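You operate a simulated robot arm through the tools that you are given. There is no shell and no other tool. Be economical: measure what you need, move in short steps, check, and stop when the job is done.

Carry out the task below with a simulated robot arm. There is one attempt and no reset: what you move stays moved.

Task
Shut off the water at the valve table.
Fine: close valves 1, 2, 3 and 7; leave the others.

Only the result counts: the job must be done as asked and must still hold three seconds after the hand-in. Knocking over, shifting, dropping, spilling or breaking anything else fails it.

Robot
A 6-joint arm with a two-finger gripper, on a carriage that runs on a rail from [7, -1924] to [-1, 216] (x, y) and turns from -2.199 to 3.613 rad about z. Base frame: it is fixed where the carriage stands at the start and does not move with it; the origin is on the floor, on the carriage's upright axis, x ahead of it, y to its left, z up; the surface under the hand at the start is at about z = 840. Units: mm, rad, N and s.
Its first joint turns from -2.007 to 2.007 rad. Places, roughly: blue valve four [700, 100, 900]; blue valve one [900, 100, 900]; blue valve seven [800, 200, 900]; blue valve six [700, -400, 900]; blue valve three [1000, -400, 900]; drum sight glass [600, 200, 900]; main switch [-2800, -11900, 1000]; tank sight glass [1000, -500, 900]; yellow valve eight [800, 0, 900]; yellow valve five [700, -200, 900]; yellow valve nine [800, -300, 900]; yellow valve ten [800, -500, 900]; yellow valve two [1000, -200, 900]. Payload 3.43 kg.
The TCP is the grasp point between the finger pads, 30 mm short of the fingertips. In the tool frame z runs along the fingers and y along their closing line. Largest opening 104 mm; the body of the gripper starts 57 mm behind the TCP.
Orientation is that of the tool frame in the base frame, as a unit quaternion [x, y, z, w]. With the fingers straight down and closing along the base's y, the tool's x points along the base's -x, its y along +y and its z along -z.

Tools
- The arm moves only by the tool drive_tool. Its argument "series" is a list of rows, each an object (a shift or turn left out is 0, a gripper value left out holds the last) with "linear": the shift along the tool's x, y, z in mm, a list of three; "turn": the turn, a rotation vector about the tool's x, y, z in rad, a list of three. In form: [{"linear": [dx, dy, dz], "turn": [rx, ry, rz]}, ...]. A call has 1 to 8 rows; each row shifts and turns the commanded pose from where the row before left it, along the tool's axes as they then stand. "grip" is the opening in per cent of the stroke, from 0 (shut) to 100 (fully open), set as the call begins (left out, the last holds). Each row takes 0.2 s and may step no farther than 50 mm and 0.15 rad from the row before; otherwise, or with a gripper value out of range, the whole call is refused. Where a pose cannot be reached the arm comes as near as it can. A force on the tool above 40 N (or 10 N above the force at the start of the call, whichever is more), or a blocked arm, ends the call early, and 0.2 s more pass. The fingers move at their own pace (about 72 mm/s each) and stop on an object; they squeeze with about 38 N. The grip force told is the motor's: it shows also when the fingers shut on nothing. Time passes only in rows, and 0.2 s behind the last, so rows that do not move let the fingers close. The reply holds the time, the measured pose of the TCP, the force on the tool along the base axes, the opening and the grip force, in the units named above and with some noise, with the torque about the TCP (base axes, N m) and any sound that the robot's microphone picked up.
- Cameras (640 x 400 px; columns grow to the right, rows downward): "scene" is now at [20.7, 155.6, 1623.6]; the picture's right is [-0.44, -0.90, 0.00], its down [-0.47, 0.23, -0.85] and it looks along [0.76, -0.37, -0.53] (base axes); focal length 262 px, centre (320, 200). "wrist" rides on the gripper at [67, 18, -90] in the tool frame; the picture's right is [-0.25, 0.97, 0.00], its down [-0.73, -0.19, -0.66] and it looks along [-0.64, -0.17, 0.75] (tool axes); focal length 218 px, centre (320, 200). There is no depth. A picture from a camera that has moved, and an enlarged one, comes with that camera's place and axes in the base frame and with its lens.
- get_image(camera): a new picture of that camera. No time passes.
- raise_lower(by): slides the trunk up (or, below 0, down) by that many mm; the arm and the scene camera ride with it, the base frame stays. It gives what a move gives, with no picture.
- steer(legs): drives the robot by 1 to 6 legs, each [ahead, left, turn to the left] in mm, mm and rad, along the robot's own axes; the way and the turn of a leg run together, so that a leg with both is an arc; at most 1500 mm and 3.142 rad a leg. The arm and the cameras ride along, it lands a little off, and it stops where it bumps. It keeps to its track: a leg is cut to what the track allows. It gives what a move gives.
- turn_head(pan, tilt): turns the head with the scene camera to pan (to the left, within 2.705 rad either way) and tilt (down, from -0.506 to 1.204), counted from straight ahead of the robot. It gives what a move gives.
- inspect(camera, box): a new picture of the part [left, top, right, bottom] of that camera's present view, enlarged. No time passes.
- sign_off(): hands the job in; it is judged then, once.

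Go step by step. Nothing tells you exact positions but the pictures and the camera data: compare them with the known pose of the tool, close in by small moves and look again before you grip or let go. The budget is 120 turns and 98 pictures, counting those below and the enlarged ones. Unless the task says otherwise, let go and move clear before handing in, and close with one line.

The tools are called after "Emit:" by a JSON object that holds its "name" and its "arguments". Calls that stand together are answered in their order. drive_tool: Moves the arm, as the interface text tells. Its arguments: {"type":"object","properties":{"series":{"type":"array"},"grip":{"type":"number"}},"required":["series"]} The other tools are called the same way: raise_lower (by) slides the trunk up or down; steer (legs) drives the base; turn_head (pan, tilt) turns the head that bears the scene camera; get_image (camera) takes a picture; inspect (camera, box) takes an enlarged picture of a part of a camera's view; sign_off () hands the job in.

At the start:

```text
t: 0.0
eef_pos: [783.7, -236.8, 1238.0]
tcp_rot: [0.0, 1.0, 0.0, -0.001]
force: [0.5, 0.1, -0.2]
torque: [0.0, 0.02, 0.0]
gripper_width: 104.0
finger_force: 0.1
trunk travel left (down, up): [-675.0, 315.0]
robot x, y, heading: [3.2, 2.0, -0.0]
head pan, tilt: [-0.45, 0.555]
```

scene: 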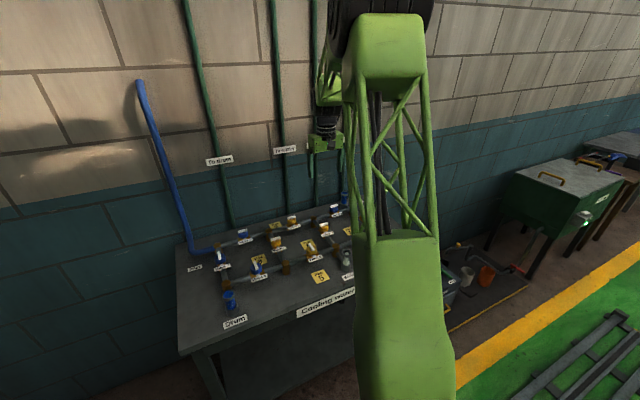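
wrist: 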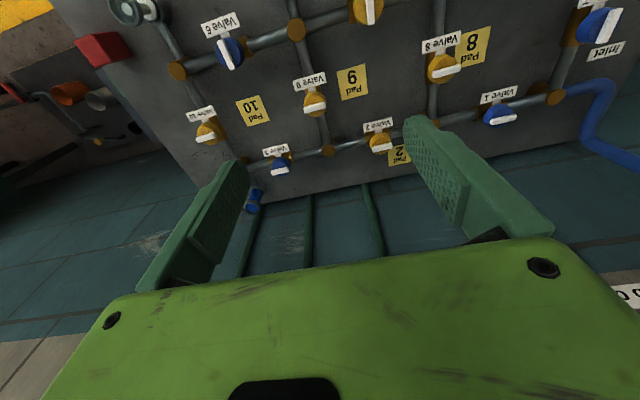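

I see a table with a pipe network, blue and yellow valves with white levers, and pads. I'll look closer before moving.

Emit:
{"name": "inspect", "arguments": {"camera": "scene", "box": [170, 180, 360, 330]}}

Emit:
{"name": "inspect", "arguments": {"camera": "wrist", "box": [150, 0, 640, 220]}}

```text
2.67 times, centred on (265, 255) of scene
camera zoom: at [20.7, 155.6, 1623.6], right [-0.44, -0.9, 0.0], down [-0.47, 0.23, -0.85], along [0.76, -0.37, -0.53], focal length 699 px, centre (467, 53)
```

zoom: 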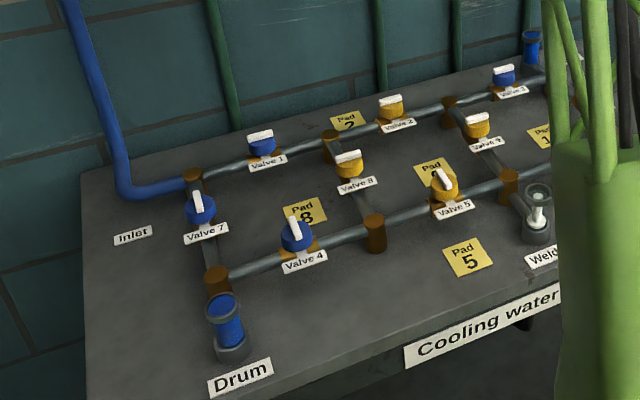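

```text
1.31 times, centred on (395, 110) of wrist
camera zoom: at [716.6, -217.3, 1328.9], right [0.25, 0.97, 0.0], down [0.73, -0.19, 0.66], along [0.64, -0.17, -0.75], focal length 285 px, centre (222, 318)
```

zoom: 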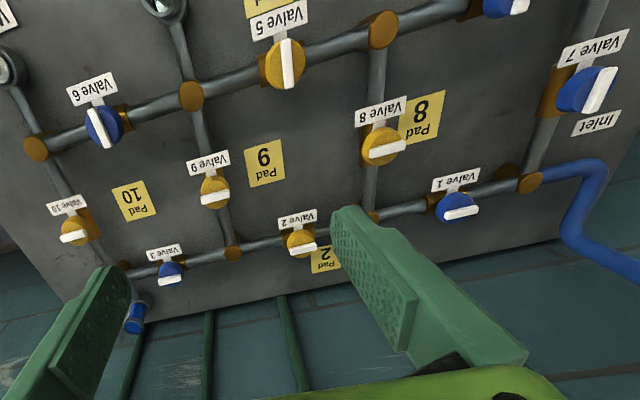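

Levers lie along the pipe on 1, 2, 3 and 7 (open) and across it on the others. I'll align the carriage with valve 2 (about [958,-145]) and look closer.

Emit:
{"name": "steer", "arguments": {"legs": [[0, -60, 0]]}}

Emit:
{"name": "drive_tool", "arguments": {"series": [{"linear": [-25, 25, 40]}, {"linear": [-25, 25, 40]}, {"linear": [-25, 25, 40]}, {"linear": [-25, 25, 40]}, {"linear": [0, 25, 0]}, {"linear": [0, 25, 0]}]}}

Emit:
{"name": "get_image", "arguments": {"camera": "wrist"}}

```text
t: 1.0
eef_pos: [784.5, -291.6, 1238.5]
tcp_rot: [-0.001, 1.0, 0.0, 0.0]
force: [0.7, 0.3, 0.3]
torque: [-0.02, -0.01, 0.0]
gripper_width: 104.1
finger_force: 0.0
trunk travel left (down, up): [-675.0, 315.0]
robot x, y, heading: [-3.1, -59.6, 0.009]
head pan, tilt: [-0.45, 0.555]
```

```text
refused: row 1 steps farther than a row can; nothing moved
```

```text
93 pictures are left
camera wrist: at [717.2, -275.1, 1328.8], right [0.25, 0.97, 0.0], down [0.73, -0.19, 0.66], along [0.64, -0.17, -0.75], focal length 218 px, centre (320, 200)
```

wrist: 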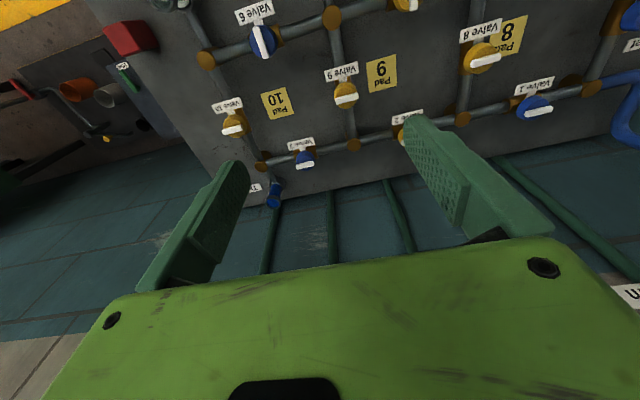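

Row steps must be under 50 mm in total; I'll retry with smaller ones.

Emit:
{"name": "drive_tool", "arguments": {"series": [{"linear": [-20, 25, 25]}, {"linear": [-20, 25, 25]}, {"linear": [-20, 25, 25]}, {"linear": [-20, 25, 25]}, {"linear": [-20, 25, 25]}, {"linear": [-15, 21, 10]}]}}

Emit:
{"name": "get_image", "arguments": {"camera": "wrist"}}

Emit:
{"name": "get_image", "arguments": {"camera": "scene"}}

```text
t: 2.4
eef_pos: [899.2, -146.2, 1102.3]
tcp_rot: [-0.001, 1.0, 0.0, 0.0]
force: [0.3, -0.1, -0.2]
torque: [0.0, 0.02, -0.01]
gripper_width: 103.9
finger_force: 0.1
trunk travel left (down, up): [-675.0, 315.0]
robot x, y, heading: [-3.3, -60.3, 0.002]
head pan, tilt: [-0.45, 0.555]
```

```text
92 pictures are left
camera wrist: at [830.9, -127.9, 1192.4], right [0.25, 0.97, 0.0], down [0.73, -0.19, 0.66], along [0.64, -0.17, -0.75], focal length 218 px, centre (320, 200)
```

wrist: 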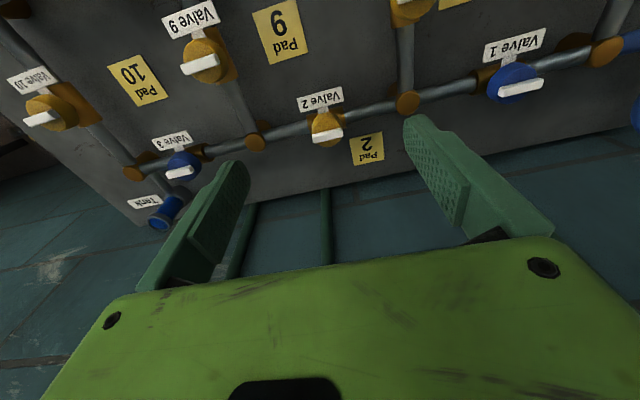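

```text
91 pictures are left
camera scene: at [21.0, 96.9, 1623.5], right [-0.43, -0.9, 0.0], down [-0.48, 0.23, -0.85], along [0.76, -0.37, -0.53], focal length 262 px, centre (320, 200)
```

scene: 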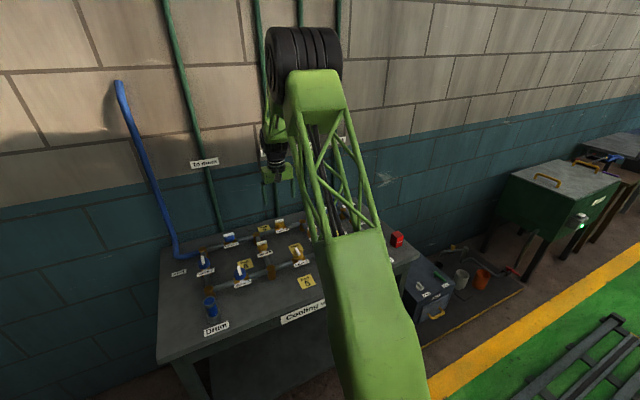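

Emit:
{"name": "inspect", "arguments": {"camera": "wrist", "box": [250, 60, 410, 170]}}

Emit:
{"name": "inspect", "arguments": {"camera": "scene", "box": [170, 210, 330, 330]}}

```text
3.64 times, centred on (330, 115) of wrist
camera zoom: at [830.9, -127.9, 1192.4], right [0.25, 0.97, 0.0], down [0.73, -0.19, 0.66], along [0.64, -0.17, -0.75], focal length 794 px, centre (284, 509)
```

zoom: 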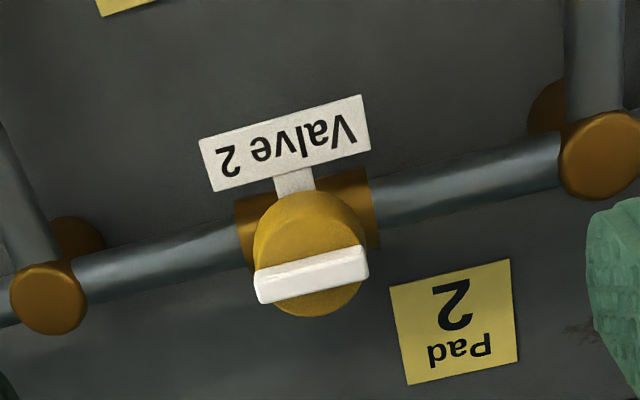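

```text
3.33 times, centred on (250, 270) of scene
camera zoom: at [21.0, 96.9, 1623.5], right [-0.43, -0.9, 0.0], down [-0.48, 0.23, -0.85], along [0.76, -0.37, -0.53], focal length 874 px, centre (553, -33)
```

zoom: 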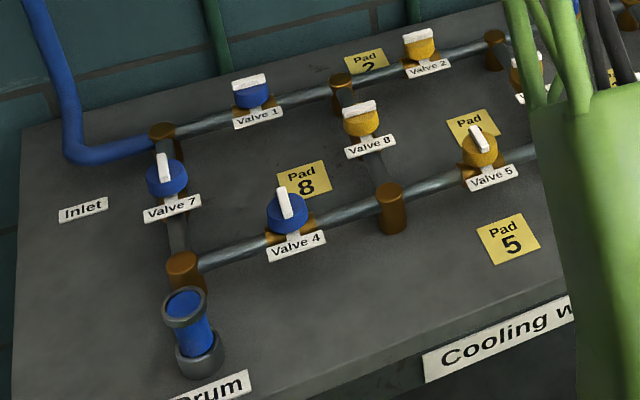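

Valve 2 lever is about [957,-150] with its top near z≈915–925, lying along y. I'll turn the gripper 90° counter-clockwise so the fingers close along x, and come above it.

Emit:
{"name": "drive_tool", "arguments": {"series": [{"turn": [0, 0, -0.1428]}, {"turn": [0, 0, -0.1428]}, {"turn": [0, 0, -0.1428]}, {"turn": [0, 0, -0.1428]}, {"turn": [0, 0, -0.1428]}, {"turn": [0, 0, -0.1428]}, {"turn": [0, 0, -0.1428]}], "grip": 45}}

Emit:
{"name": "drive_tool", "arguments": {"series": [{"turn": [0, 0, -0.1428]}, {"turn": [0, 0, -0.1428]}, {"turn": [0, 0, -0.1428]}, {"turn": [0, 0, -0.1428]}, {"linear": [0, 29, 37]}, {"linear": [0, 29, 37]}]}}

Emit:
{"name": "get_image", "arguments": {"camera": "wrist"}}

```text
t: 4.0
eef_pos: [899.1, -147.7, 1103.0]
tcp_rot: [-0.481, 0.877, 0.0, 0.0]
force: [-0.1, 0.2, -0.2]
torque: [0.0, 0.02, 0.01]
gripper_width: 46.8
finger_force: 0.0
trunk travel left (down, up): [-675.0, 315.0]
robot x, y, heading: [-1.8, -59.5, -0.0]
head pan, tilt: [-0.45, 0.555]
```

```text
t: 5.4
eef_pos: [840.7, -144.6, 1030.5]
tcp_rot: [0.707, -0.707, 0.0, 0.0]
force: [-0.4, 0.0, 1.1]
torque: [0.01, -0.01, 0.01]
gripper_width: 47.0
finger_force: 0.1
trunk travel left (down, up): [-675.0, 315.0]
robot x, y, heading: [0.0, -58.1, 0.002]
head pan, tilt: [-0.45, 0.555]
```

```text
88 pictures are left
camera wrist: at [824.2, -210.6, 1120.9], right [-0.97, 0.25, 0.0], down [0.19, 0.73, 0.66], along [0.17, 0.64, -0.75], focal length 218 px, centre (320, 200)
```

wrist: 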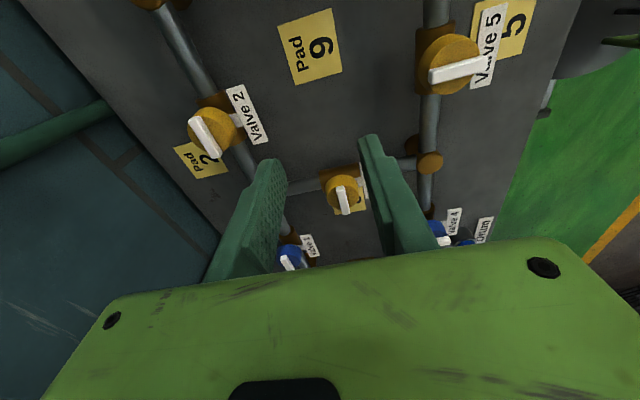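

Triangulated: valve 2's lever is at about [953,-149, 922]. I'll move above it, with tool y now being base -x.

Emit:
{"name": "drive_tool", "arguments": {"series": [{"linear": [2, -37, 0]}, {"linear": [2, -37, 0]}, {"linear": [0, -38, 0]}, {"linear": [0, 0, 40]}]}}

Emit:
{"name": "get_image", "arguments": {"camera": "wrist"}}

Emit:
{"name": "get_image", "arguments": {"camera": "scene"}}

```text
t: 6.4
eef_pos: [951.1, -150.9, 990.3]
tcp_rot: [0.708, -0.707, 0.0, 0.0]
force: [-0.8, -0.3, -0.3]
torque: [0.01, -0.04, -0.03]
gripper_width: 46.6
finger_force: 0.0
trunk travel left (down, up): [-675.0, 315.0]
robot x, y, heading: [0.6, -57.8, 0.001]
head pan, tilt: [-0.45, 0.555]
```

```text
87 pictures are left
camera wrist: at [934.4, -216.4, 1081.4], right [-0.97, 0.25, 0.0], down [0.19, 0.73, 0.66], along [0.17, 0.64, -0.75], focal length 218 px, centre (320, 200)
```

wrist: 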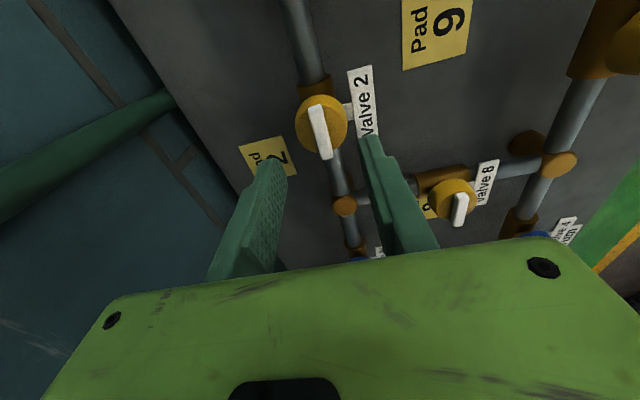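

```text
86 pictures are left
camera scene: at [20.7, 96.9, 1623.5], right [-0.43, -0.9, 0.0], down [-0.48, 0.23, -0.85], along [0.77, -0.37, -0.53], focal length 262 px, centre (320, 200)
```

scene: 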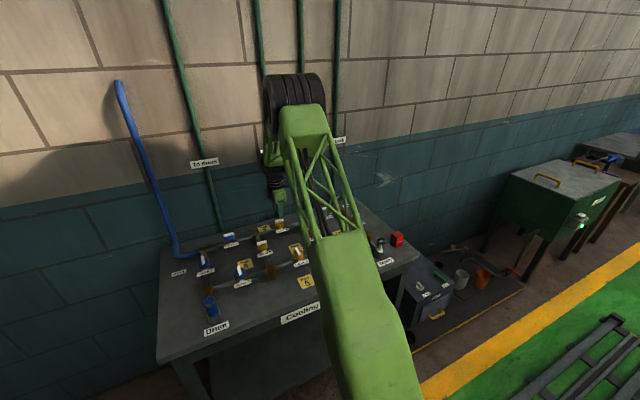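

Emit:
{"name": "inspect", "arguments": {"camera": "wrist", "box": [270, 70, 400, 180]}}

Emit:
{"name": "inspect", "arguments": {"camera": "scene", "box": [200, 190, 340, 300]}}

```text
3.64 times, centred on (335, 125) of wrist
camera zoom: at [934.4, -216.4, 1081.4], right [-0.97, 0.25, 0.0], down [0.19, 0.73, 0.66], along [0.17, 0.64, -0.75], focal length 794 px, centre (266, 473)
```

zoom: 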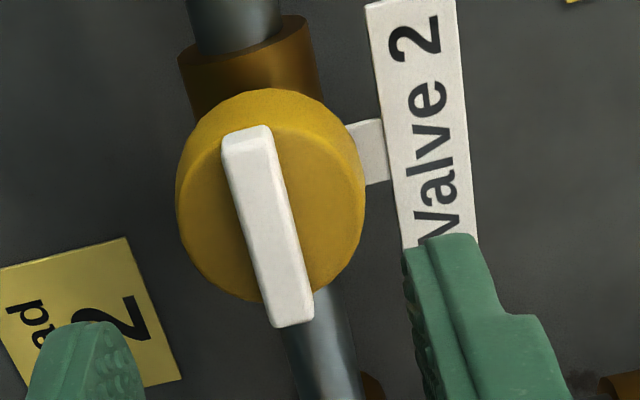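

```text
3.64 times, centred on (270, 245) of scene
camera zoom: at [20.7, 96.9, 1623.5], right [-0.43, -0.9, 0.0], down [-0.48, 0.23, -0.85], along [0.77, -0.37, -0.53], focal length 953 px, centre (502, 36)
```

zoom: 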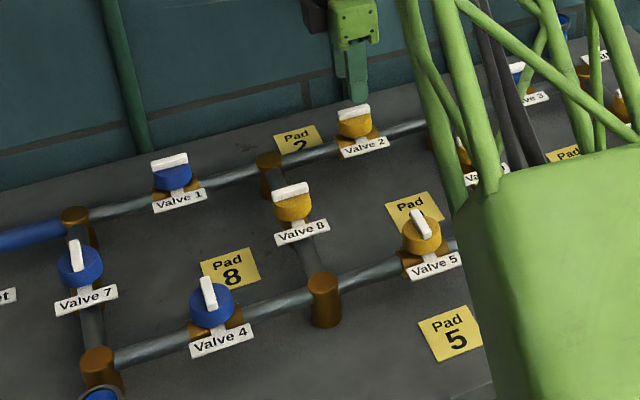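

The lever is centred under the gripper. I'll descend so the tips straddle it just above the cap.

Emit:
{"name": "drive_tool", "arguments": {"series": [{"linear": [-1.5, -1.5, 30]}, {"linear": [0, 0, 17]}], "grip": 38}}

Emit:
{"name": "get_image", "arguments": {"camera": "wrist"}}

Emit:
{"name": "inspect", "arguments": {"camera": "scene", "box": [250, 190, 320, 250]}}

```text
t: 7.2
eef_pos: [953.4, -147.8, 949.4]
tcp_rot: [0.708, -0.707, 0.004, -0.002]
force: [-8.3, 2.3, 24.2]
torque: [-0.04, 0.65, -0.06]
gripper_width: 39.0
finger_force: 0.0
trunk travel left (down, up): [-675.0, 315.0]
robot x, y, heading: [-0.4, -58.4, 0.006]
head pan, tilt: [-0.45, 0.555]
stopped in row 2: the force on the tool passed its limit at 42 N (the readings are from after the stop); the commanded pose is now the measured one
```

```text
83 pictures are left
camera wrist: at [934.9, -213.9, 1039.9], right [-0.97, 0.25, -0.01], down [0.19, 0.73, 0.66], along [0.17, 0.64, -0.75], focal length 218 px, centre (320, 200)
```

wrist: 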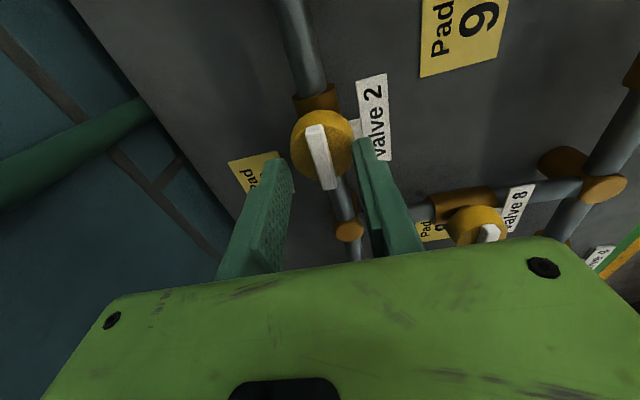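

```text
6.67 times, centred on (285, 220) of scene
camera zoom: at [18.6, 97.3, 1623.7], right [-0.43, -0.9, 0.0], down [-0.47, 0.23, -0.85], along [0.77, -0.37, -0.53], focal length 1748 px, centre (553, 67)
```

zoom: 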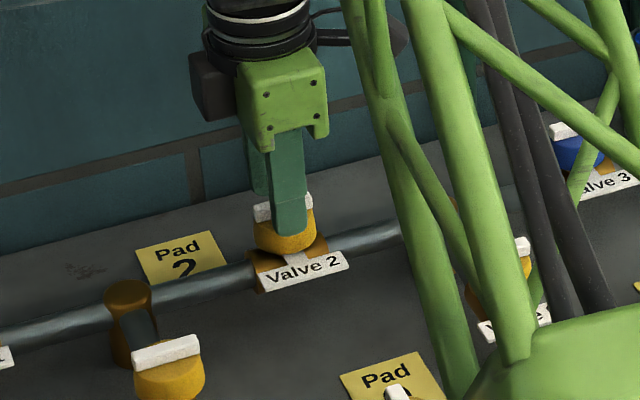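

The tip touches the cap top (z≈919), so the lever spans roughly 919–934. I'll back off 2 mm and close on the lever.

Emit:
{"name": "drive_tool", "arguments": {"series": [{"linear": [0, 0, -3]}, {}, {}, {}], "grip": 0}}

Emit:
{"name": "get_image", "arguments": {"camera": "wrist"}}

```text
t: 7.8
eef_pos: [950.2, -147.9, 946.0]
tcp_rot: [0.707, -0.707, -0.002, 0.002]
force: [-8.7, 1.0, -1.7]
torque: [-0.05, -0.02, 0.01]
gripper_width: 10.0
finger_force: 43.5
trunk travel left (down, up): [-675.0, 315.0]
robot x, y, heading: [1.9, -58.8, 0.001]
head pan, tilt: [-0.45, 0.555]
stopped in row 3: the force on the tool passed its limit at 42 N (the readings are from after the stop); the commanded pose is now the measured one
```

```text
81 pictures are left
camera wrist: at [934.0, -214.5, 1037.2], right [-0.97, 0.25, 0.01], down [0.19, 0.73, 0.66], along [0.16, 0.64, -0.75], focal length 218 px, centre (320, 200)
```

wrist: 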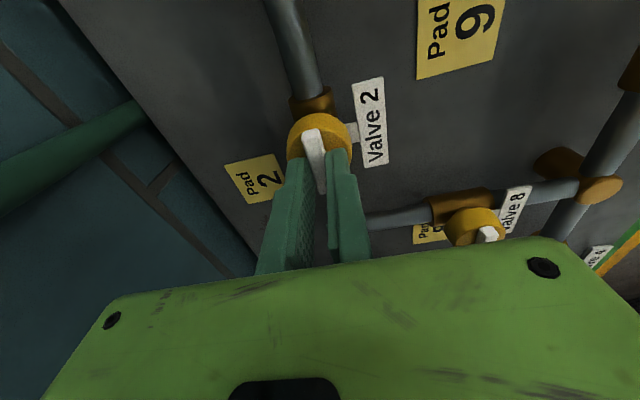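

Lever is gripped (10 mm thick). I'll try a short clockwise turn and check the torque.

Emit:
{"name": "drive_tool", "arguments": {"series": [{"turn": [0, 0, 0.08]}, {"turn": [0, 0, 0.1]}]}}

Emit:
{"name": "get_image", "arguments": {"camera": "wrist"}}

```text
t: 8.4
eef_pos: [950.3, -147.7, 946.8]
tcp_rot: [-0.641, 0.768, 0.001, -0.002]
force: [-9.5, -0.4, -0.6]
torque: [0.84, 0.02, -0.02]
gripper_width: 9.7
finger_force: 43.9
trunk travel left (down, up): [-675.0, 315.0]
robot x, y, heading: [2.4, -63.1, 0.006]
head pan, tilt: [-0.45, 0.555]
```

```text
80 pictures are left
camera wrist: at [922.3, -210.3, 1037.2], right [-0.91, 0.42, 0.0], down [0.32, 0.68, 0.66], along [0.27, 0.6, -0.76], focal length 218 px, centre (320, 200)
```

wrist: 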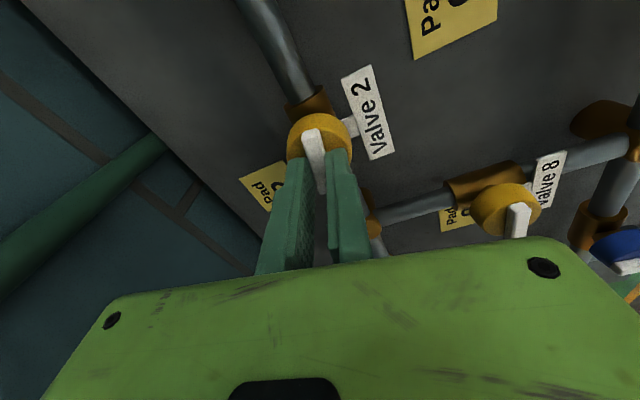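

It turns with the lever freely and little torque. Continue toward 90°.

Emit:
{"name": "drive_tool", "arguments": {"series": [{"turn": [0, 0, 0.14]}, {"turn": [0, 0, 0.14]}, {"turn": [0, 0, 0.14]}, {"turn": [0, 0, 0.14]}, {"turn": [0, 0, 0.14]}]}}

Emit:
{"name": "get_image", "arguments": {"camera": "wrist"}}

```text
t: 9.6
eef_pos: [952.3, -148.8, 947.2]
tcp_rot: [-0.338, 0.941, 0.0, -0.002]
force: [0.7, -6.5, 1.9]
torque: [0.08, -0.36, 0.02]
gripper_width: 10.0
finger_force: 43.3
trunk travel left (down, up): [-675.0, 315.0]
robot x, y, heading: [-3.6, -60.5, -0.002]
head pan, tilt: [-0.45, 0.555]
```

```text
79 pictures are left
camera wrist: at [889.6, -177.1, 1037.3], right [-0.42, 0.91, 0.0], down [0.69, 0.32, 0.65], along [0.59, 0.28, -0.76], focal length 218 px, centre (320, 200)
```

wrist: 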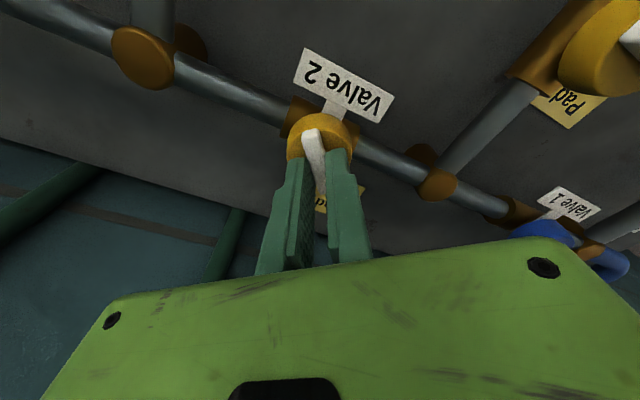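

Emit:
{"name": "drive_tool", "arguments": {"series": [{"turn": [0, 0, 0.14]}, {"turn": [0, 0, 0.14]}, {"turn": [0, 0, 0.14]}, {"turn": [0, 0, 0.14]}, {"turn": [0, 0, 0.13]}, {}]}}

Emit:
{"name": "get_image", "arguments": {"camera": "wrist"}}

```text
t: 11.0
eef_pos: [952.5, -150.8, 946.4]
tcp_rot: [0.0, 1.0, 0.0, -0.003]
force: [25.5, -18.4, 1.6]
torque: [-0.36, 0.16, 0.35]
gripper_width: 9.4
finger_force: 43.4
trunk travel left (down, up): [-675.0, 315.0]
robot x, y, heading: [2.2, -59.0, 0.0]
head pan, tilt: [-0.45, 0.555]
```

```text
78 pictures are left
camera wrist: at [885.9, -131.6, 1037.4], right [0.25, 0.97, 0.0], down [0.73, -0.19, 0.65], along [0.63, -0.17, -0.76], focal length 218 px, centre (320, 200)
```

wrist: 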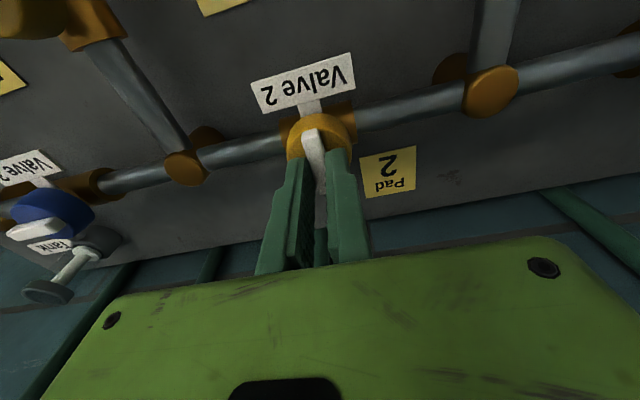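

Valve 2 is now across its pipe, and the tank sight glass seems to have emptied. Release, rise and check.

Emit:
{"name": "drive_tool", "arguments": {"series": [{}, {}, {"linear": [0, 0, -40]}, {"linear": [0, 0, -20]}], "grip": 35}}

Emit:
{"name": "get_image", "arguments": {"camera": "wrist"}}

```text
t: 12.0
eef_pos: [951.4, -147.8, 1005.7]
tcp_rot: [-0.001, 1.0, 0.0, -0.002]
force: [0.2, -0.2, -0.2]
torque: [-0.04, -0.01, 0.0]
gripper_width: 36.4
finger_force: 0.0
trunk travel left (down, up): [-675.0, 315.0]
robot x, y, heading: [1.2, -56.4, -0.004]
head pan, tilt: [-0.45, 0.555]
```

```text
77 pictures are left
camera wrist: at [884.0, -129.4, 1096.1], right [0.25, 0.97, 0.0], down [0.73, -0.19, 0.65], along [0.63, -0.17, -0.76], focal length 218 px, centre (320, 200)
```

wrist: 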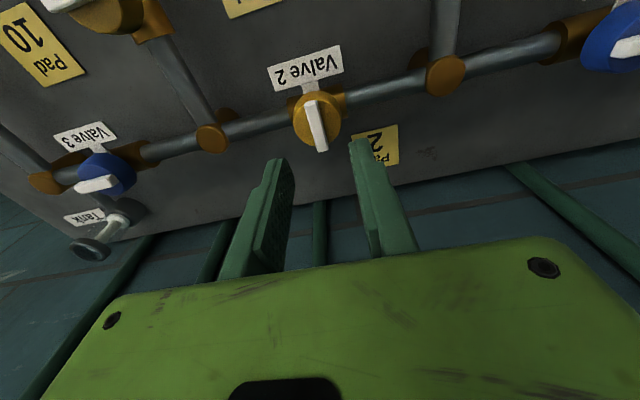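

Valve 2 stays closed. Next valve 3 at about [950,-362]: shift the carriage and turn the gripper again.

Emit:
{"name": "steer", "arguments": {"legs": [[0, -210, 0]]}}

Emit:
{"name": "drive_tool", "arguments": {"series": [{"turn": [0, 0, -0.1428]}, {"turn": [0, 0, -0.1428]}, {"turn": [0, 0, -0.1428]}, {"turn": [0, 0, -0.1428]}, {"turn": [0, 0, -0.1428]}, {"turn": [0, 0, -0.1428]}, {"turn": [0, 0, -0.1428]}, {"turn": [0, 0, -0.1428]}]}}

Emit:
{"name": "drive_tool", "arguments": {"series": [{"turn": [0, 0, -0.1428]}, {"turn": [0, 0, -0.1428]}, {"turn": [0, 0, -0.1428]}]}}

Emit:
{"name": "get_image", "arguments": {"camera": "wrist"}}

```text
t: 13.7
eef_pos: [951.9, -361.0, 1004.2]
tcp_rot: [-0.002, 1.0, 0.0, -0.002]
force: [0.3, -0.4, 0.0]
torque: [0.01, 0.01, 0.03]
gripper_width: 36.5
finger_force: 0.0
trunk travel left (down, up): [-675.0, 315.0]
robot x, y, heading: [-2.1, -273.1, -0.003]
head pan, tilt: [-0.45, 0.555]
```

```text
t: 15.5
eef_pos: [952.5, -360.2, 1005.1]
tcp_rot: [-0.542, 0.84, 0.001, -0.002]
force: [-0.6, -0.3, -0.1]
torque: [0.02, 0.0, 0.01]
gripper_width: 36.3
finger_force: 0.0
trunk travel left (down, up): [-675.0, 315.0]
robot x, y, heading: [2.8, -275.2, -0.003]
head pan, tilt: [-0.45, 0.555]
```

```text
t: 16.3
eef_pos: [952.2, -361.9, 1004.5]
tcp_rot: [0.709, -0.705, -0.001, 0.002]
force: [-0.2, 0.1, 0.6]
torque: [-0.02, 0.02, -0.01]
gripper_width: 36.5
finger_force: 0.0
trunk travel left (down, up): [-675.0, 315.0]
robot x, y, heading: [3.1, -271.4, 0.001]
head pan, tilt: [-0.45, 0.555]
```

```text
76 pictures are left
camera wrist: at [935.1, -428.1, 1094.8], right [-0.97, 0.25, 0.0], down [0.19, 0.73, 0.66], along [0.16, 0.64, -0.75], focal length 218 px, centre (320, 200)
```

wrist: 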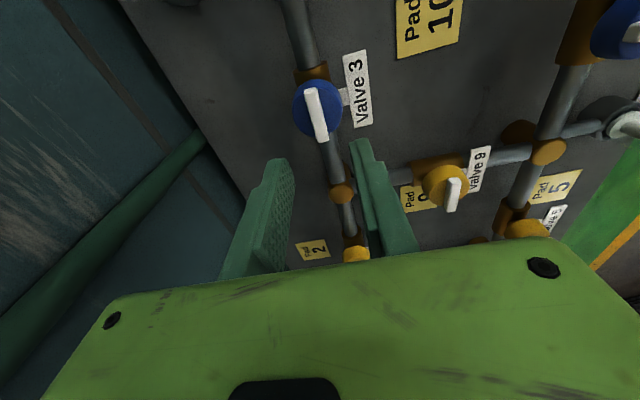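

Valve 3's lever is at about [951,-372]. Shift and descend to grip at z≈946.

Emit:
{"name": "drive_tool", "arguments": {"series": [{"linear": [10, 1, 25]}, {"linear": [0, 0, 20]}, {"linear": [0, 0, 12]}]}}

Emit:
{"name": "get_image", "arguments": {"camera": "wrist"}}

```text
t: 17.1
eef_pos: [949.4, -372.1, 949.9]
tcp_rot: [0.709, -0.706, -0.002, 0.001]
force: [2.2, -0.1, 9.6]
torque: [0.03, -0.21, 0.06]
gripper_width: 35.8
finger_force: 0.0
trunk travel left (down, up): [-675.0, 315.0]
robot x, y, heading: [2.3, -274.1, 0.004]
head pan, tilt: [-0.45, 0.555]
```

```text
75 pictures are left
camera wrist: at [932.9, -437.3, 1039.5], right [-0.97, 0.25, 0.0], down [0.19, 0.73, 0.66], along [0.16, 0.64, -0.75], focal length 218 px, centre (320, 200)
```

wrist: 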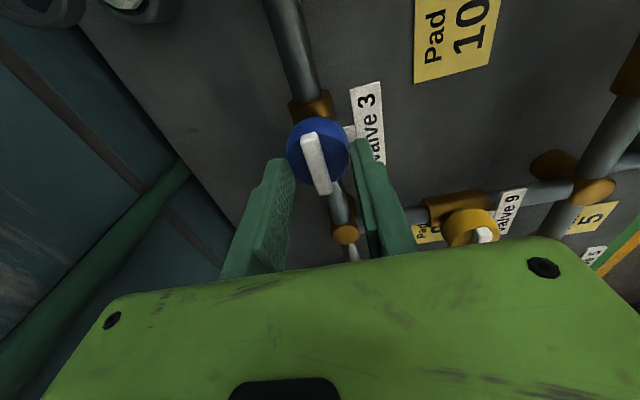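

Emit:
{"name": "drive_tool", "arguments": {"series": [{"linear": [0, -1, -3]}, {}, {}], "grip": 0}}

Emit:
{"name": "drive_tool", "arguments": {"series": [{"turn": [0, 0, 0.1]}, {"turn": [0, 0, 0.14]}, {"turn": [0, 0, 0.14]}, {"turn": [0, 0, 0.14]}]}}

Emit:
{"name": "get_image", "arguments": {"camera": "wrist"}}

```text
t: 17.9
eef_pos: [951.3, -371.5, 949.3]
tcp_rot: [0.709, -0.706, -0.002, 0.002]
force: [13.1, 0.4, -9.9]
torque: [-0.23, -0.35, -0.03]
gripper_width: 9.8
finger_force: 44.0
trunk travel left (down, up): [-675.0, 315.0]
robot x, y, heading: [-0.6, -276.2, -0.0]
head pan, tilt: [-0.45, 0.555]
```

```text
t: 18.9
eef_pos: [951.2, -372.8, 948.3]
tcp_rot: [-0.502, 0.865, 0.003, -0.003]
force: [-8.7, 6.4, -25.4]
torque: [0.72, -0.24, 0.01]
gripper_width: 9.8
finger_force: 43.4
trunk travel left (down, up): [-675.0, 315.0]
robot x, y, heading: [2.7, -273.8, 0.005]
head pan, tilt: [-0.45, 0.555]
```

```text
74 pictures are left
camera wrist: at [903.4, -419.9, 1039.8], right [-0.71, 0.7, 0.01], down [0.53, 0.54, 0.65], along [0.45, 0.47, -0.76], focal length 218 px, centre (320, 200)
```

wrist: 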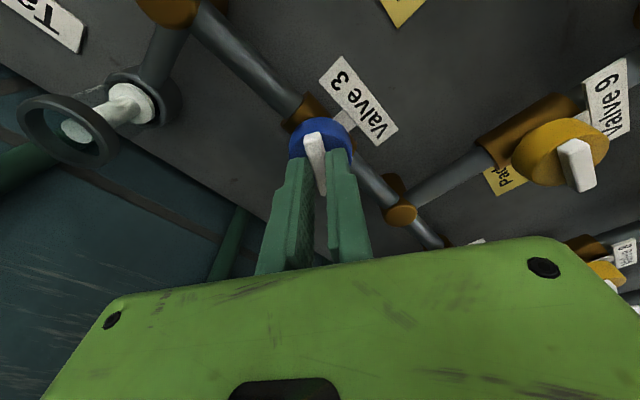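

Turning fine; I'll relieve the pull and finish the turn.

Emit:
{"name": "drive_tool", "arguments": {"series": [{"linear": [0, 0, 1.5], "turn": [0, 0, 0.13]}, {"turn": [0, 0, 0.14]}, {"turn": [0, 0, 0.14]}, {"turn": [0, 0, 0.14]}, {"turn": [0, 0, 0.14]}, {"turn": [0, 0, 0.14]}, {"turn": [0, 0, 0.14]}, {"turn": [0, 0, 0.08]}]}}

Emit:
{"name": "get_image", "arguments": {"camera": "wrist"}}

```text
t: 20.0
eef_pos: [950.3, -371.7, 949.7]
tcp_rot: [-0.249, 0.969, 0.0, -0.004]
force: [-8.2, 0.7, 0.2]
torque: [0.19, -0.25, 0.04]
gripper_width: 9.8
finger_force: 43.5
trunk travel left (down, up): [-675.0, 315.0]
robot x, y, heading: [1.8, -276.7, 0.003]
head pan, tilt: [-0.45, 0.555]
stopped in row 5: the force on the tool passed its limit at 41 N (the readings are from after the stop); the commanded pose is now the measured one
```

```text
73 pictures are left
camera wrist: at [884.1, -386.8, 1040.0], right [-0.24, 0.97, 0.0], down [0.74, 0.18, 0.65], along [0.63, 0.16, -0.76], focal length 218 px, centre (320, 200)
```

wrist: 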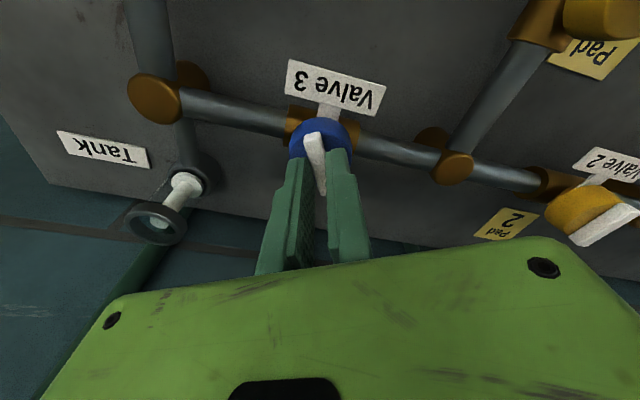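

Valve 2 still reads across its pipe. I'll complete the last 0.5 rad on valve 3.

Emit:
{"name": "drive_tool", "arguments": {"series": [{"turn": [0, 0, 0.13]}, {"turn": [0, 0, 0.13]}, {"turn": [0, 0, 0.13]}, {"turn": [0, 0, 0.11]}, {}]}}

Emit:
{"name": "get_image", "arguments": {"camera": "wrist"}}

```text
t: 21.2
eef_pos: [951.0, -369.9, 949.5]
tcp_rot: [-0.001, 1.0, 0.0, -0.004]
force: [-32.7, 9.3, -4.8]
torque: [0.21, 1.45, 0.17]
gripper_width: 9.8
finger_force: 43.7
trunk travel left (down, up): [-675.0, 315.0]
robot x, y, heading: [4.4, -274.5, -0.002]
head pan, tilt: [-0.45, 0.555]
```

```text
72 pictures are left
camera wrist: at [884.1, -351.7, 1040.0], right [0.25, 0.97, 0.0], down [0.74, -0.19, 0.65], along [0.63, -0.16, -0.76], focal length 218 px, centre (320, 200)
```

wrist: 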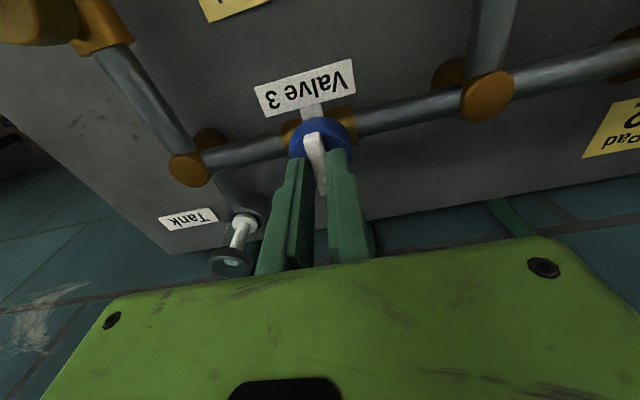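

Valve 3 is closed. Release, rise, and drive to valve 1.

Emit:
{"name": "drive_tool", "arguments": {"series": [{}, {}, {"linear": [0, 0, -40]}, {"linear": [0, 0, -25]}], "grip": 35}}

Emit:
{"name": "get_image", "arguments": {"camera": "wrist"}}

Emit:
{"name": "steer", "arguments": {"legs": [[0, 440, 0]]}}

Emit:
{"name": "drive_tool", "arguments": {"series": [{"turn": [0, 0, -0.1428]}, {"turn": [0, 0, -0.1428]}, {"turn": [0, 0, -0.1428]}, {"turn": [0, 0, -0.1428]}, {"turn": [0, 0, -0.1428]}, {"turn": [0, 0, -0.1428]}, {"turn": [0, 0, -0.1428]}, {"turn": [0, 0, -0.1428]}]}}

Emit:
{"name": "drive_tool", "arguments": {"series": [{"turn": [0, 0, -0.1428]}, {"turn": [0, 0, -0.1428]}, {"turn": [0, 0, -0.1428]}]}}

Emit:
{"name": "get_image", "arguments": {"camera": "wrist"}}

```text
t: 22.2
eef_pos: [950.8, -370.3, 1014.7]
tcp_rot: [0.0, 1.0, 0.0, -0.003]
force: [-1.0, -0.7, 0.7]
torque: [-0.02, -0.01, 0.01]
gripper_width: 36.0
finger_force: 0.0
trunk travel left (down, up): [-675.0, 315.0]
robot x, y, heading: [4.0, -276.3, -0.003]
head pan, tilt: [-0.45, 0.555]
```

```text
71 pictures are left
camera wrist: at [884.6, -351.2, 1105.3], right [0.25, 0.97, 0.0], down [0.73, -0.19, 0.65], along [0.63, -0.16, -0.76], focal length 218 px, centre (320, 200)
```

wrist: 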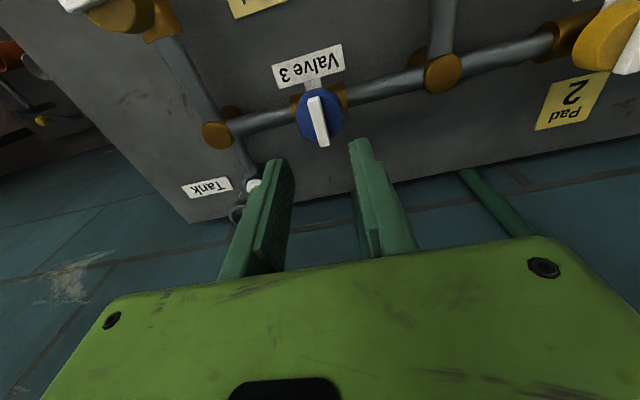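

```text
t: 24.9
eef_pos: [950.0, 64.3, 1013.3]
tcp_rot: [0.0, 1.0, 0.0, -0.004]
force: [0.3, 1.0, 0.7]
torque: [-0.03, 0.02, 0.0]
gripper_width: 36.5
finger_force: 0.0
trunk travel left (down, up): [-675.0, 315.0]
robot x, y, heading: [-1.2, 161.0, 0.006]
head pan, tilt: [-0.45, 0.555]
```

```text
t: 26.7
eef_pos: [948.0, 63.5, 1013.3]
tcp_rot: [-0.541, 0.841, 0.001, -0.004]
force: [0.8, -0.4, 0.5]
torque: [0.0, 0.01, 0.02]
gripper_width: 36.2
finger_force: 0.1
trunk travel left (down, up): [-675.0, 315.0]
robot x, y, heading: [-0.7, 161.9, 0.002]
head pan, tilt: [-0.45, 0.555]
```

```text
t: 27.5
eef_pos: [948.8, 62.7, 1013.3]
tcp_rot: [0.708, -0.706, -0.003, 0.003]
force: [0.2, -0.1, 0.9]
torque: [-0.01, 0.02, 0.01]
gripper_width: 36.6
finger_force: 0.1
trunk travel left (down, up): [-675.0, 315.0]
robot x, y, heading: [0.3, 162.6, 0.003]
head pan, tilt: [-0.45, 0.555]
```

```text
70 pictures are left
camera wrist: at [932.9, -3.8, 1104.4], right [-0.97, 0.25, 0.01], down [0.19, 0.73, 0.66], along [0.16, 0.64, -0.75], focal length 218 px, centre (320, 200)
```

wrist: 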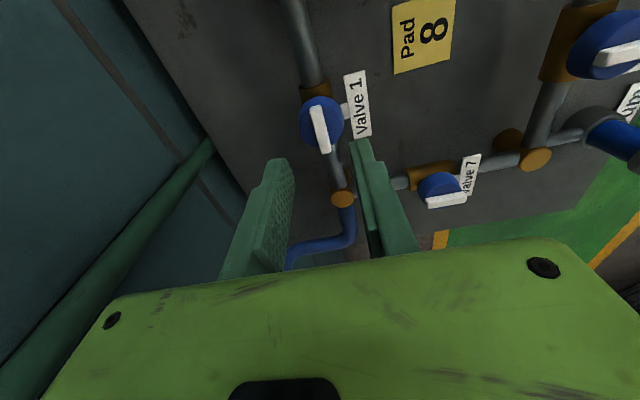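

Valve 3 is closed. Valve 1's lever is at about [950,68]; descend and grip.

Emit:
{"name": "drive_tool", "arguments": {"series": [{"linear": [-5, -1, 27]}, {"linear": [0, 0, 25]}, {"linear": [0, 0, 11]}]}}

Emit:
{"name": "get_image", "arguments": {"camera": "wrist"}}

```text
t: 28.3
eef_pos: [949.7, 67.6, 951.9]
tcp_rot: [0.707, -0.707, -0.002, 0.003]
force: [-0.2, -0.3, -0.4]
torque: [-0.01, -0.02, 0.03]
gripper_width: 36.5
finger_force: 0.0
trunk travel left (down, up): [-675.0, 315.0]
robot x, y, heading: [1.6, 160.0, 0.005]
head pan, tilt: [-0.45, 0.555]
```

```text
69 pictures are left
camera wrist: at [932.6, 2.1, 1042.3], right [-0.97, 0.25, 0.01], down [0.2, 0.73, 0.66], along [0.16, 0.64, -0.75], focal length 218 px, centre (320, 200)
```

wrist: 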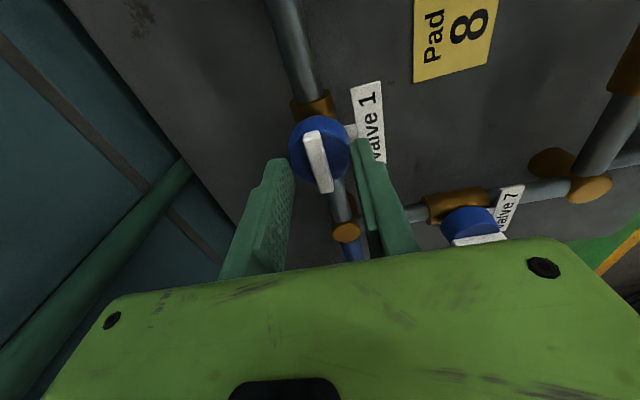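

Emit:
{"name": "drive_tool", "arguments": {"series": [{"linear": [0, -1, 3]}, {}, {}], "grip": 0}}

Emit:
{"name": "drive_tool", "arguments": {"series": [{"turn": [0, 0, 0.1]}, {"turn": [0, 0, 0.13]}, {"turn": [0, 0, 0.13]}, {"turn": [0, 0, 0.13]}, {"turn": [0, 0, 0.13]}, {"turn": [0, 0, 0.13]}]}}

Emit:
{"name": "get_image", "arguments": {"camera": "wrist"}}

```text
t: 29.1
eef_pos: [950.1, 68.3, 948.6]
tcp_rot: [0.707, -0.707, -0.002, 0.002]
force: [-8.6, -0.1, 5.6]
torque: [-0.02, 0.17, -0.01]
gripper_width: 9.8
finger_force: 43.6
trunk travel left (down, up): [-675.0, 315.0]
robot x, y, heading: [-0.7, 163.3, -0.0]
head pan, tilt: [-0.45, 0.555]
```

```text
t: 30.5
eef_pos: [949.1, 68.8, 949.0]
tcp_rot: [-0.399, 0.917, 0.002, -0.003]
force: [-21.6, 10.2, 18.2]
torque: [0.78, -0.07, 0.06]
gripper_width: 9.8
finger_force: 43.7
trunk travel left (down, up): [-675.0, 315.0]
robot x, y, heading: [3.5, 161.6, 0.002]
head pan, tilt: [-0.45, 0.555]
```

```text
68 pictures are left
camera wrist: at [891.2, 32.9, 1039.7], right [-0.53, 0.84, 0.0], down [0.64, 0.4, 0.65], along [0.55, 0.35, -0.76], focal length 218 px, centre (320, 200)
```

wrist: 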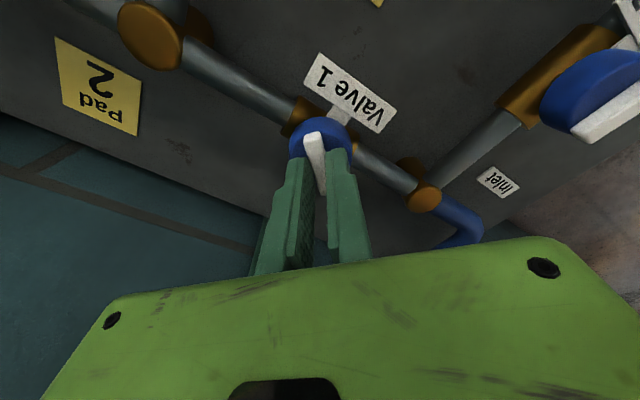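

Turning well; 0.82 rad is left.

Emit:
{"name": "drive_tool", "arguments": {"series": [{"turn": [0, 0, 0.13]}, {"turn": [0, 0, 0.13]}, {"turn": [0, 0, 0.13]}, {"turn": [0, 0, 0.13]}, {"turn": [0, 0, 0.13]}, {"turn": [0, 0, 0.13]}, {"turn": [0, 0, 0.04]}, {}]}}

Emit:
{"name": "get_image", "arguments": {"camera": "wrist"}}

```text
t: 31.4
eef_pos: [948.3, 68.4, 948.0]
tcp_rot: [-0.226, 0.974, 0.001, -0.005]
force: [-19.2, 2.4, 16.7]
torque: [-0.52, 1.49, 0.01]
gripper_width: 9.6
finger_force: 43.2
trunk travel left (down, up): [-675.0, 315.0]
robot x, y, heading: [-2.6, 160.1, -0.004]
head pan, tilt: [-0.45, 0.555]
stopped in row 4: the force on the tool passed its limit at 41 N (the readings are from after the stop); the commanded pose is now the measured one
```

```text
67 pictures are left
camera wrist: at [881.9, 56.6, 1039.9], right [-0.2, 0.98, 0.0], down [0.74, 0.15, 0.65], along [0.64, 0.13, -0.76], focal length 218 px, centre (320, 200)
```

wrist: 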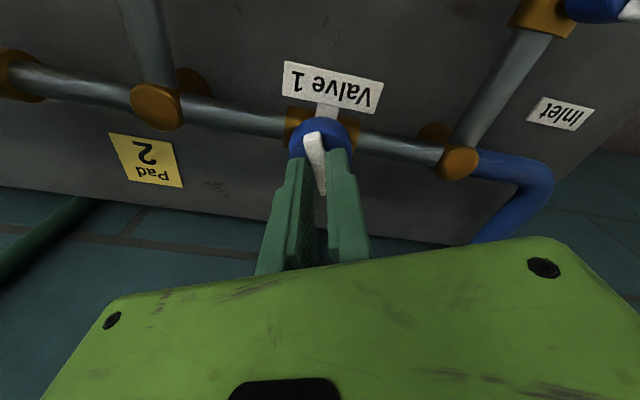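

Emit:
{"name": "drive_tool", "arguments": {"series": [{"linear": [0, 0, -1], "turn": [0, 0, 0.1]}, {"turn": [0, 0, 0.12]}, {"turn": [0, 0, 0.12]}, {"turn": [0, 0, 0.12]}, {}]}}

Emit:
{"name": "get_image", "arguments": {"camera": "wrist"}}

```text
t: 32.4
eef_pos: [948.7, 70.3, 949.9]
tcp_rot: [-0.002, 1.0, 0.0, -0.006]
force: [-15.2, 2.3, 12.2]
torque: [0.0, 1.6, 0.02]
gripper_width: 9.7
finger_force: 43.3
trunk travel left (down, up): [-675.0, 315.0]
robot x, y, heading: [0.0, 162.6, 0.004]
head pan, tilt: [-0.45, 0.555]
stopped in row 5: the force on the tool passed its limit at 41 N (the readings are from after the stop); the commanded pose is now the measured one
```

```text
66 pictures are left
camera wrist: at [883.0, 88.1, 1040.1], right [0.25, 0.97, 0.0], down [0.74, -0.19, 0.65], along [0.63, -0.16, -0.76], focal length 218 px, centre (320, 200)
```

wrist: 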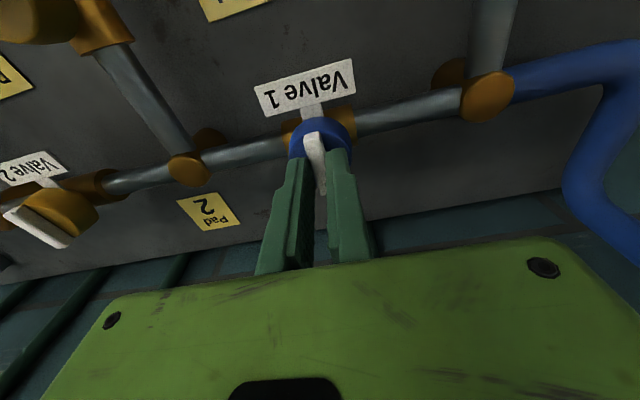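

Valve 1 is closed. Release, rise, and move over valve 7 (about [843,170]); its lever lies along x so the current gripper orientation suits.

Emit:
{"name": "drive_tool", "arguments": {"series": [{}, {}, {"linear": [0, 0, -40]}, {"linear": [0, 0, -25]}, {"linear": [35, 33, 0]}, {"linear": [35, 33, 0]}, {"linear": [35, 33, 0]}], "grip": 35}}

Emit:
{"name": "get_image", "arguments": {"camera": "wrist"}}

```text
t: 34.0
eef_pos: [842.7, 168.5, 1012.6]
tcp_rot: [-0.002, 1.0, 0.001, -0.005]
force: [0.5, -0.2, -0.1]
torque: [0.02, 0.06, -0.04]
gripper_width: 36.5
finger_force: 0.2
trunk travel left (down, up): [-675.0, 315.0]
robot x, y, heading: [3.2, 163.3, 0.002]
head pan, tilt: [-0.45, 0.555]
```

```text
65 pictures are left
camera wrist: at [777.1, 187.2, 1104.3], right [0.25, 0.97, 0.0], down [0.74, -0.19, 0.65], along [0.63, -0.16, -0.76], focal length 218 px, centre (320, 200)
```

wrist: 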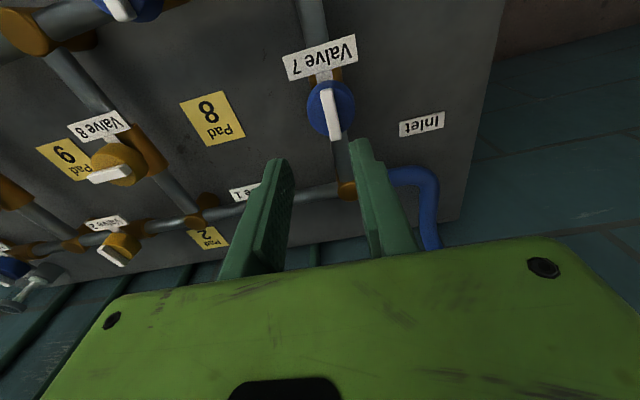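

Valve 7's lever is at about [837,180]. Shift and descend.

Emit:
{"name": "drive_tool", "arguments": {"series": [{"linear": [6, 11, 25]}, {"linear": [0, 0, 25]}, {"linear": [0, 0, 11]}]}}

Emit:
{"name": "get_image", "arguments": {"camera": "wrist"}}

```text
t: 34.8
eef_pos: [837.3, 178.1, 952.3]
tcp_rot: [-0.002, 1.0, 0.0, -0.005]
force: [1.0, 0.2, -0.3]
torque: [0.02, 0.01, -0.03]
gripper_width: 36.1
finger_force: 0.1
trunk travel left (down, up): [-675.0, 315.0]
robot x, y, heading: [-1.0, 158.6, 0.001]
head pan, tilt: [-0.45, 0.555]
```

```text
64 pictures are left
camera wrist: at [771.8, 197.2, 1042.9], right [0.25, 0.97, 0.0], down [0.74, -0.19, 0.65], along [0.63, -0.16, -0.76], focal length 218 px, centre (320, 200)
```

wrist: 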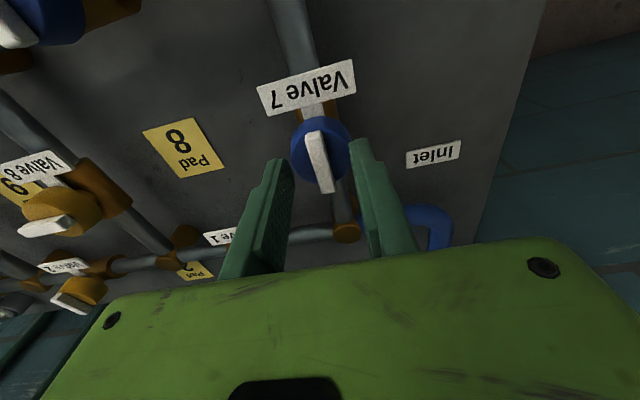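

Emit:
{"name": "drive_tool", "arguments": {"series": [{"linear": [0, 1, 2]}, {}, {}], "grip": 0}}

Emit:
{"name": "drive_tool", "arguments": {"series": [{"turn": [0, 0, 0.1]}, {"turn": [0, 0, 0.12]}, {"turn": [0, 0, 0.12]}]}}

Emit:
{"name": "get_image", "arguments": {"camera": "wrist"}}

```text
t: 35.6
eef_pos: [838.9, 180.6, 950.9]
tcp_rot: [-0.002, 1.0, 0.0, -0.006]
force: [-2.9, -10.6, 2.1]
torque: [-0.28, -0.01, -0.05]
gripper_width: 9.6
finger_force: 43.9
trunk travel left (down, up): [-675.0, 315.0]
robot x, y, heading: [-0.9, 162.8, 0.003]
head pan, tilt: [-0.45, 0.555]
```

```text
t: 36.4
eef_pos: [837.7, 178.7, 950.7]
tcp_rot: [0.168, 0.986, 0.001, -0.006]
force: [-8.0, -7.8, -6.3]
torque: [0.24, 1.13, 0.03]
gripper_width: 9.4
finger_force: 43.1
trunk travel left (down, up): [-675.0, 315.0]
robot x, y, heading: [3.6, 162.1, 0.0]
head pan, tilt: [-0.45, 0.555]
```

```text
63 pictures are left
camera wrist: at [782.2, 219.6, 1041.5], right [0.56, 0.83, -0.01], down [0.63, -0.42, 0.65], along [0.54, -0.37, -0.76], focal length 218 px, centre (320, 200)
```

wrist: 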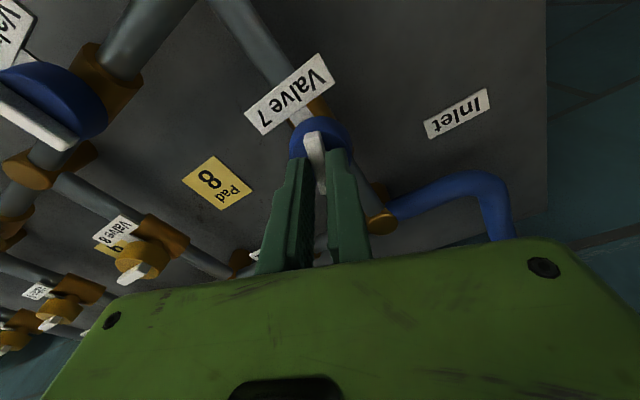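

Turns freely clockwise. Continue the remaining 1.23 rad.

Emit:
{"name": "drive_tool", "arguments": {"series": [{"turn": [0, 0, 0.125]}, {"turn": [0, 0, 0.125]}, {"turn": [0, 0, 0.125]}, {"turn": [0, 0, 0.125]}, {"turn": [0, 0, 0.125]}]}}

Emit:
{"name": "get_image", "arguments": {"camera": "wrist"}}

```text
t: 37.6
eef_pos: [838.5, 181.4, 950.5]
tcp_rot: [0.463, 0.886, -0.003, -0.005]
force: [-6.6, -0.7, -19.9]
torque: [0.36, 0.35, 0.03]
gripper_width: 9.7
finger_force: 43.6
trunk travel left (down, up): [-675.0, 315.0]
robot x, y, heading: [-1.8, 159.6, 0.005]
head pan, tilt: [-0.45, 0.555]
```

```text
62 pictures are left
camera wrist: at [816.3, 246.6, 1041.1], right [0.94, 0.34, -0.01], down [0.27, -0.71, 0.65], along [0.22, -0.62, -0.76], focal length 218 px, centre (320, 200)
```

wrist: 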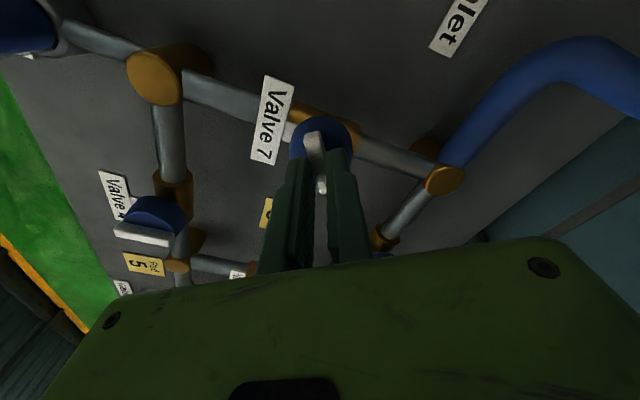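

Emit:
{"name": "drive_tool", "arguments": {"series": [{"linear": [0, 0, 1], "turn": [0, 0, 0.12]}, {"turn": [0, 0, 0.12]}, {"turn": [0, 0, 0.12]}, {"turn": [0, 0, 0.12]}, {"turn": [0, 0, 0.125]}, {}]}}

Emit:
{"name": "get_image", "arguments": {"camera": "wrist"}}

```text
t: 39.0
eef_pos: [838.7, 180.3, 950.5]
tcp_rot: [0.706, 0.708, -0.003, -0.003]
force: [19.0, 9.4, 8.7]
torque: [0.79, -0.49, 0.04]
gripper_width: 9.8
finger_force: 43.3
trunk travel left (down, up): [-675.0, 315.0]
robot x, y, heading: [-0.7, 161.0, 0.002]
head pan, tilt: [-0.45, 0.555]
```

```text
61 pictures are left
camera wrist: at [857.8, 248.9, 1040.7], right [0.97, -0.25, -0.01], down [-0.18, -0.73, 0.66], along [-0.17, -0.64, -0.75], focal length 218 px, centre (320, 200)
```

wrist: 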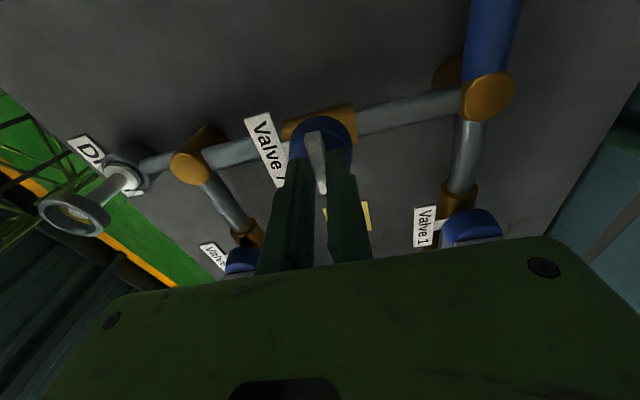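

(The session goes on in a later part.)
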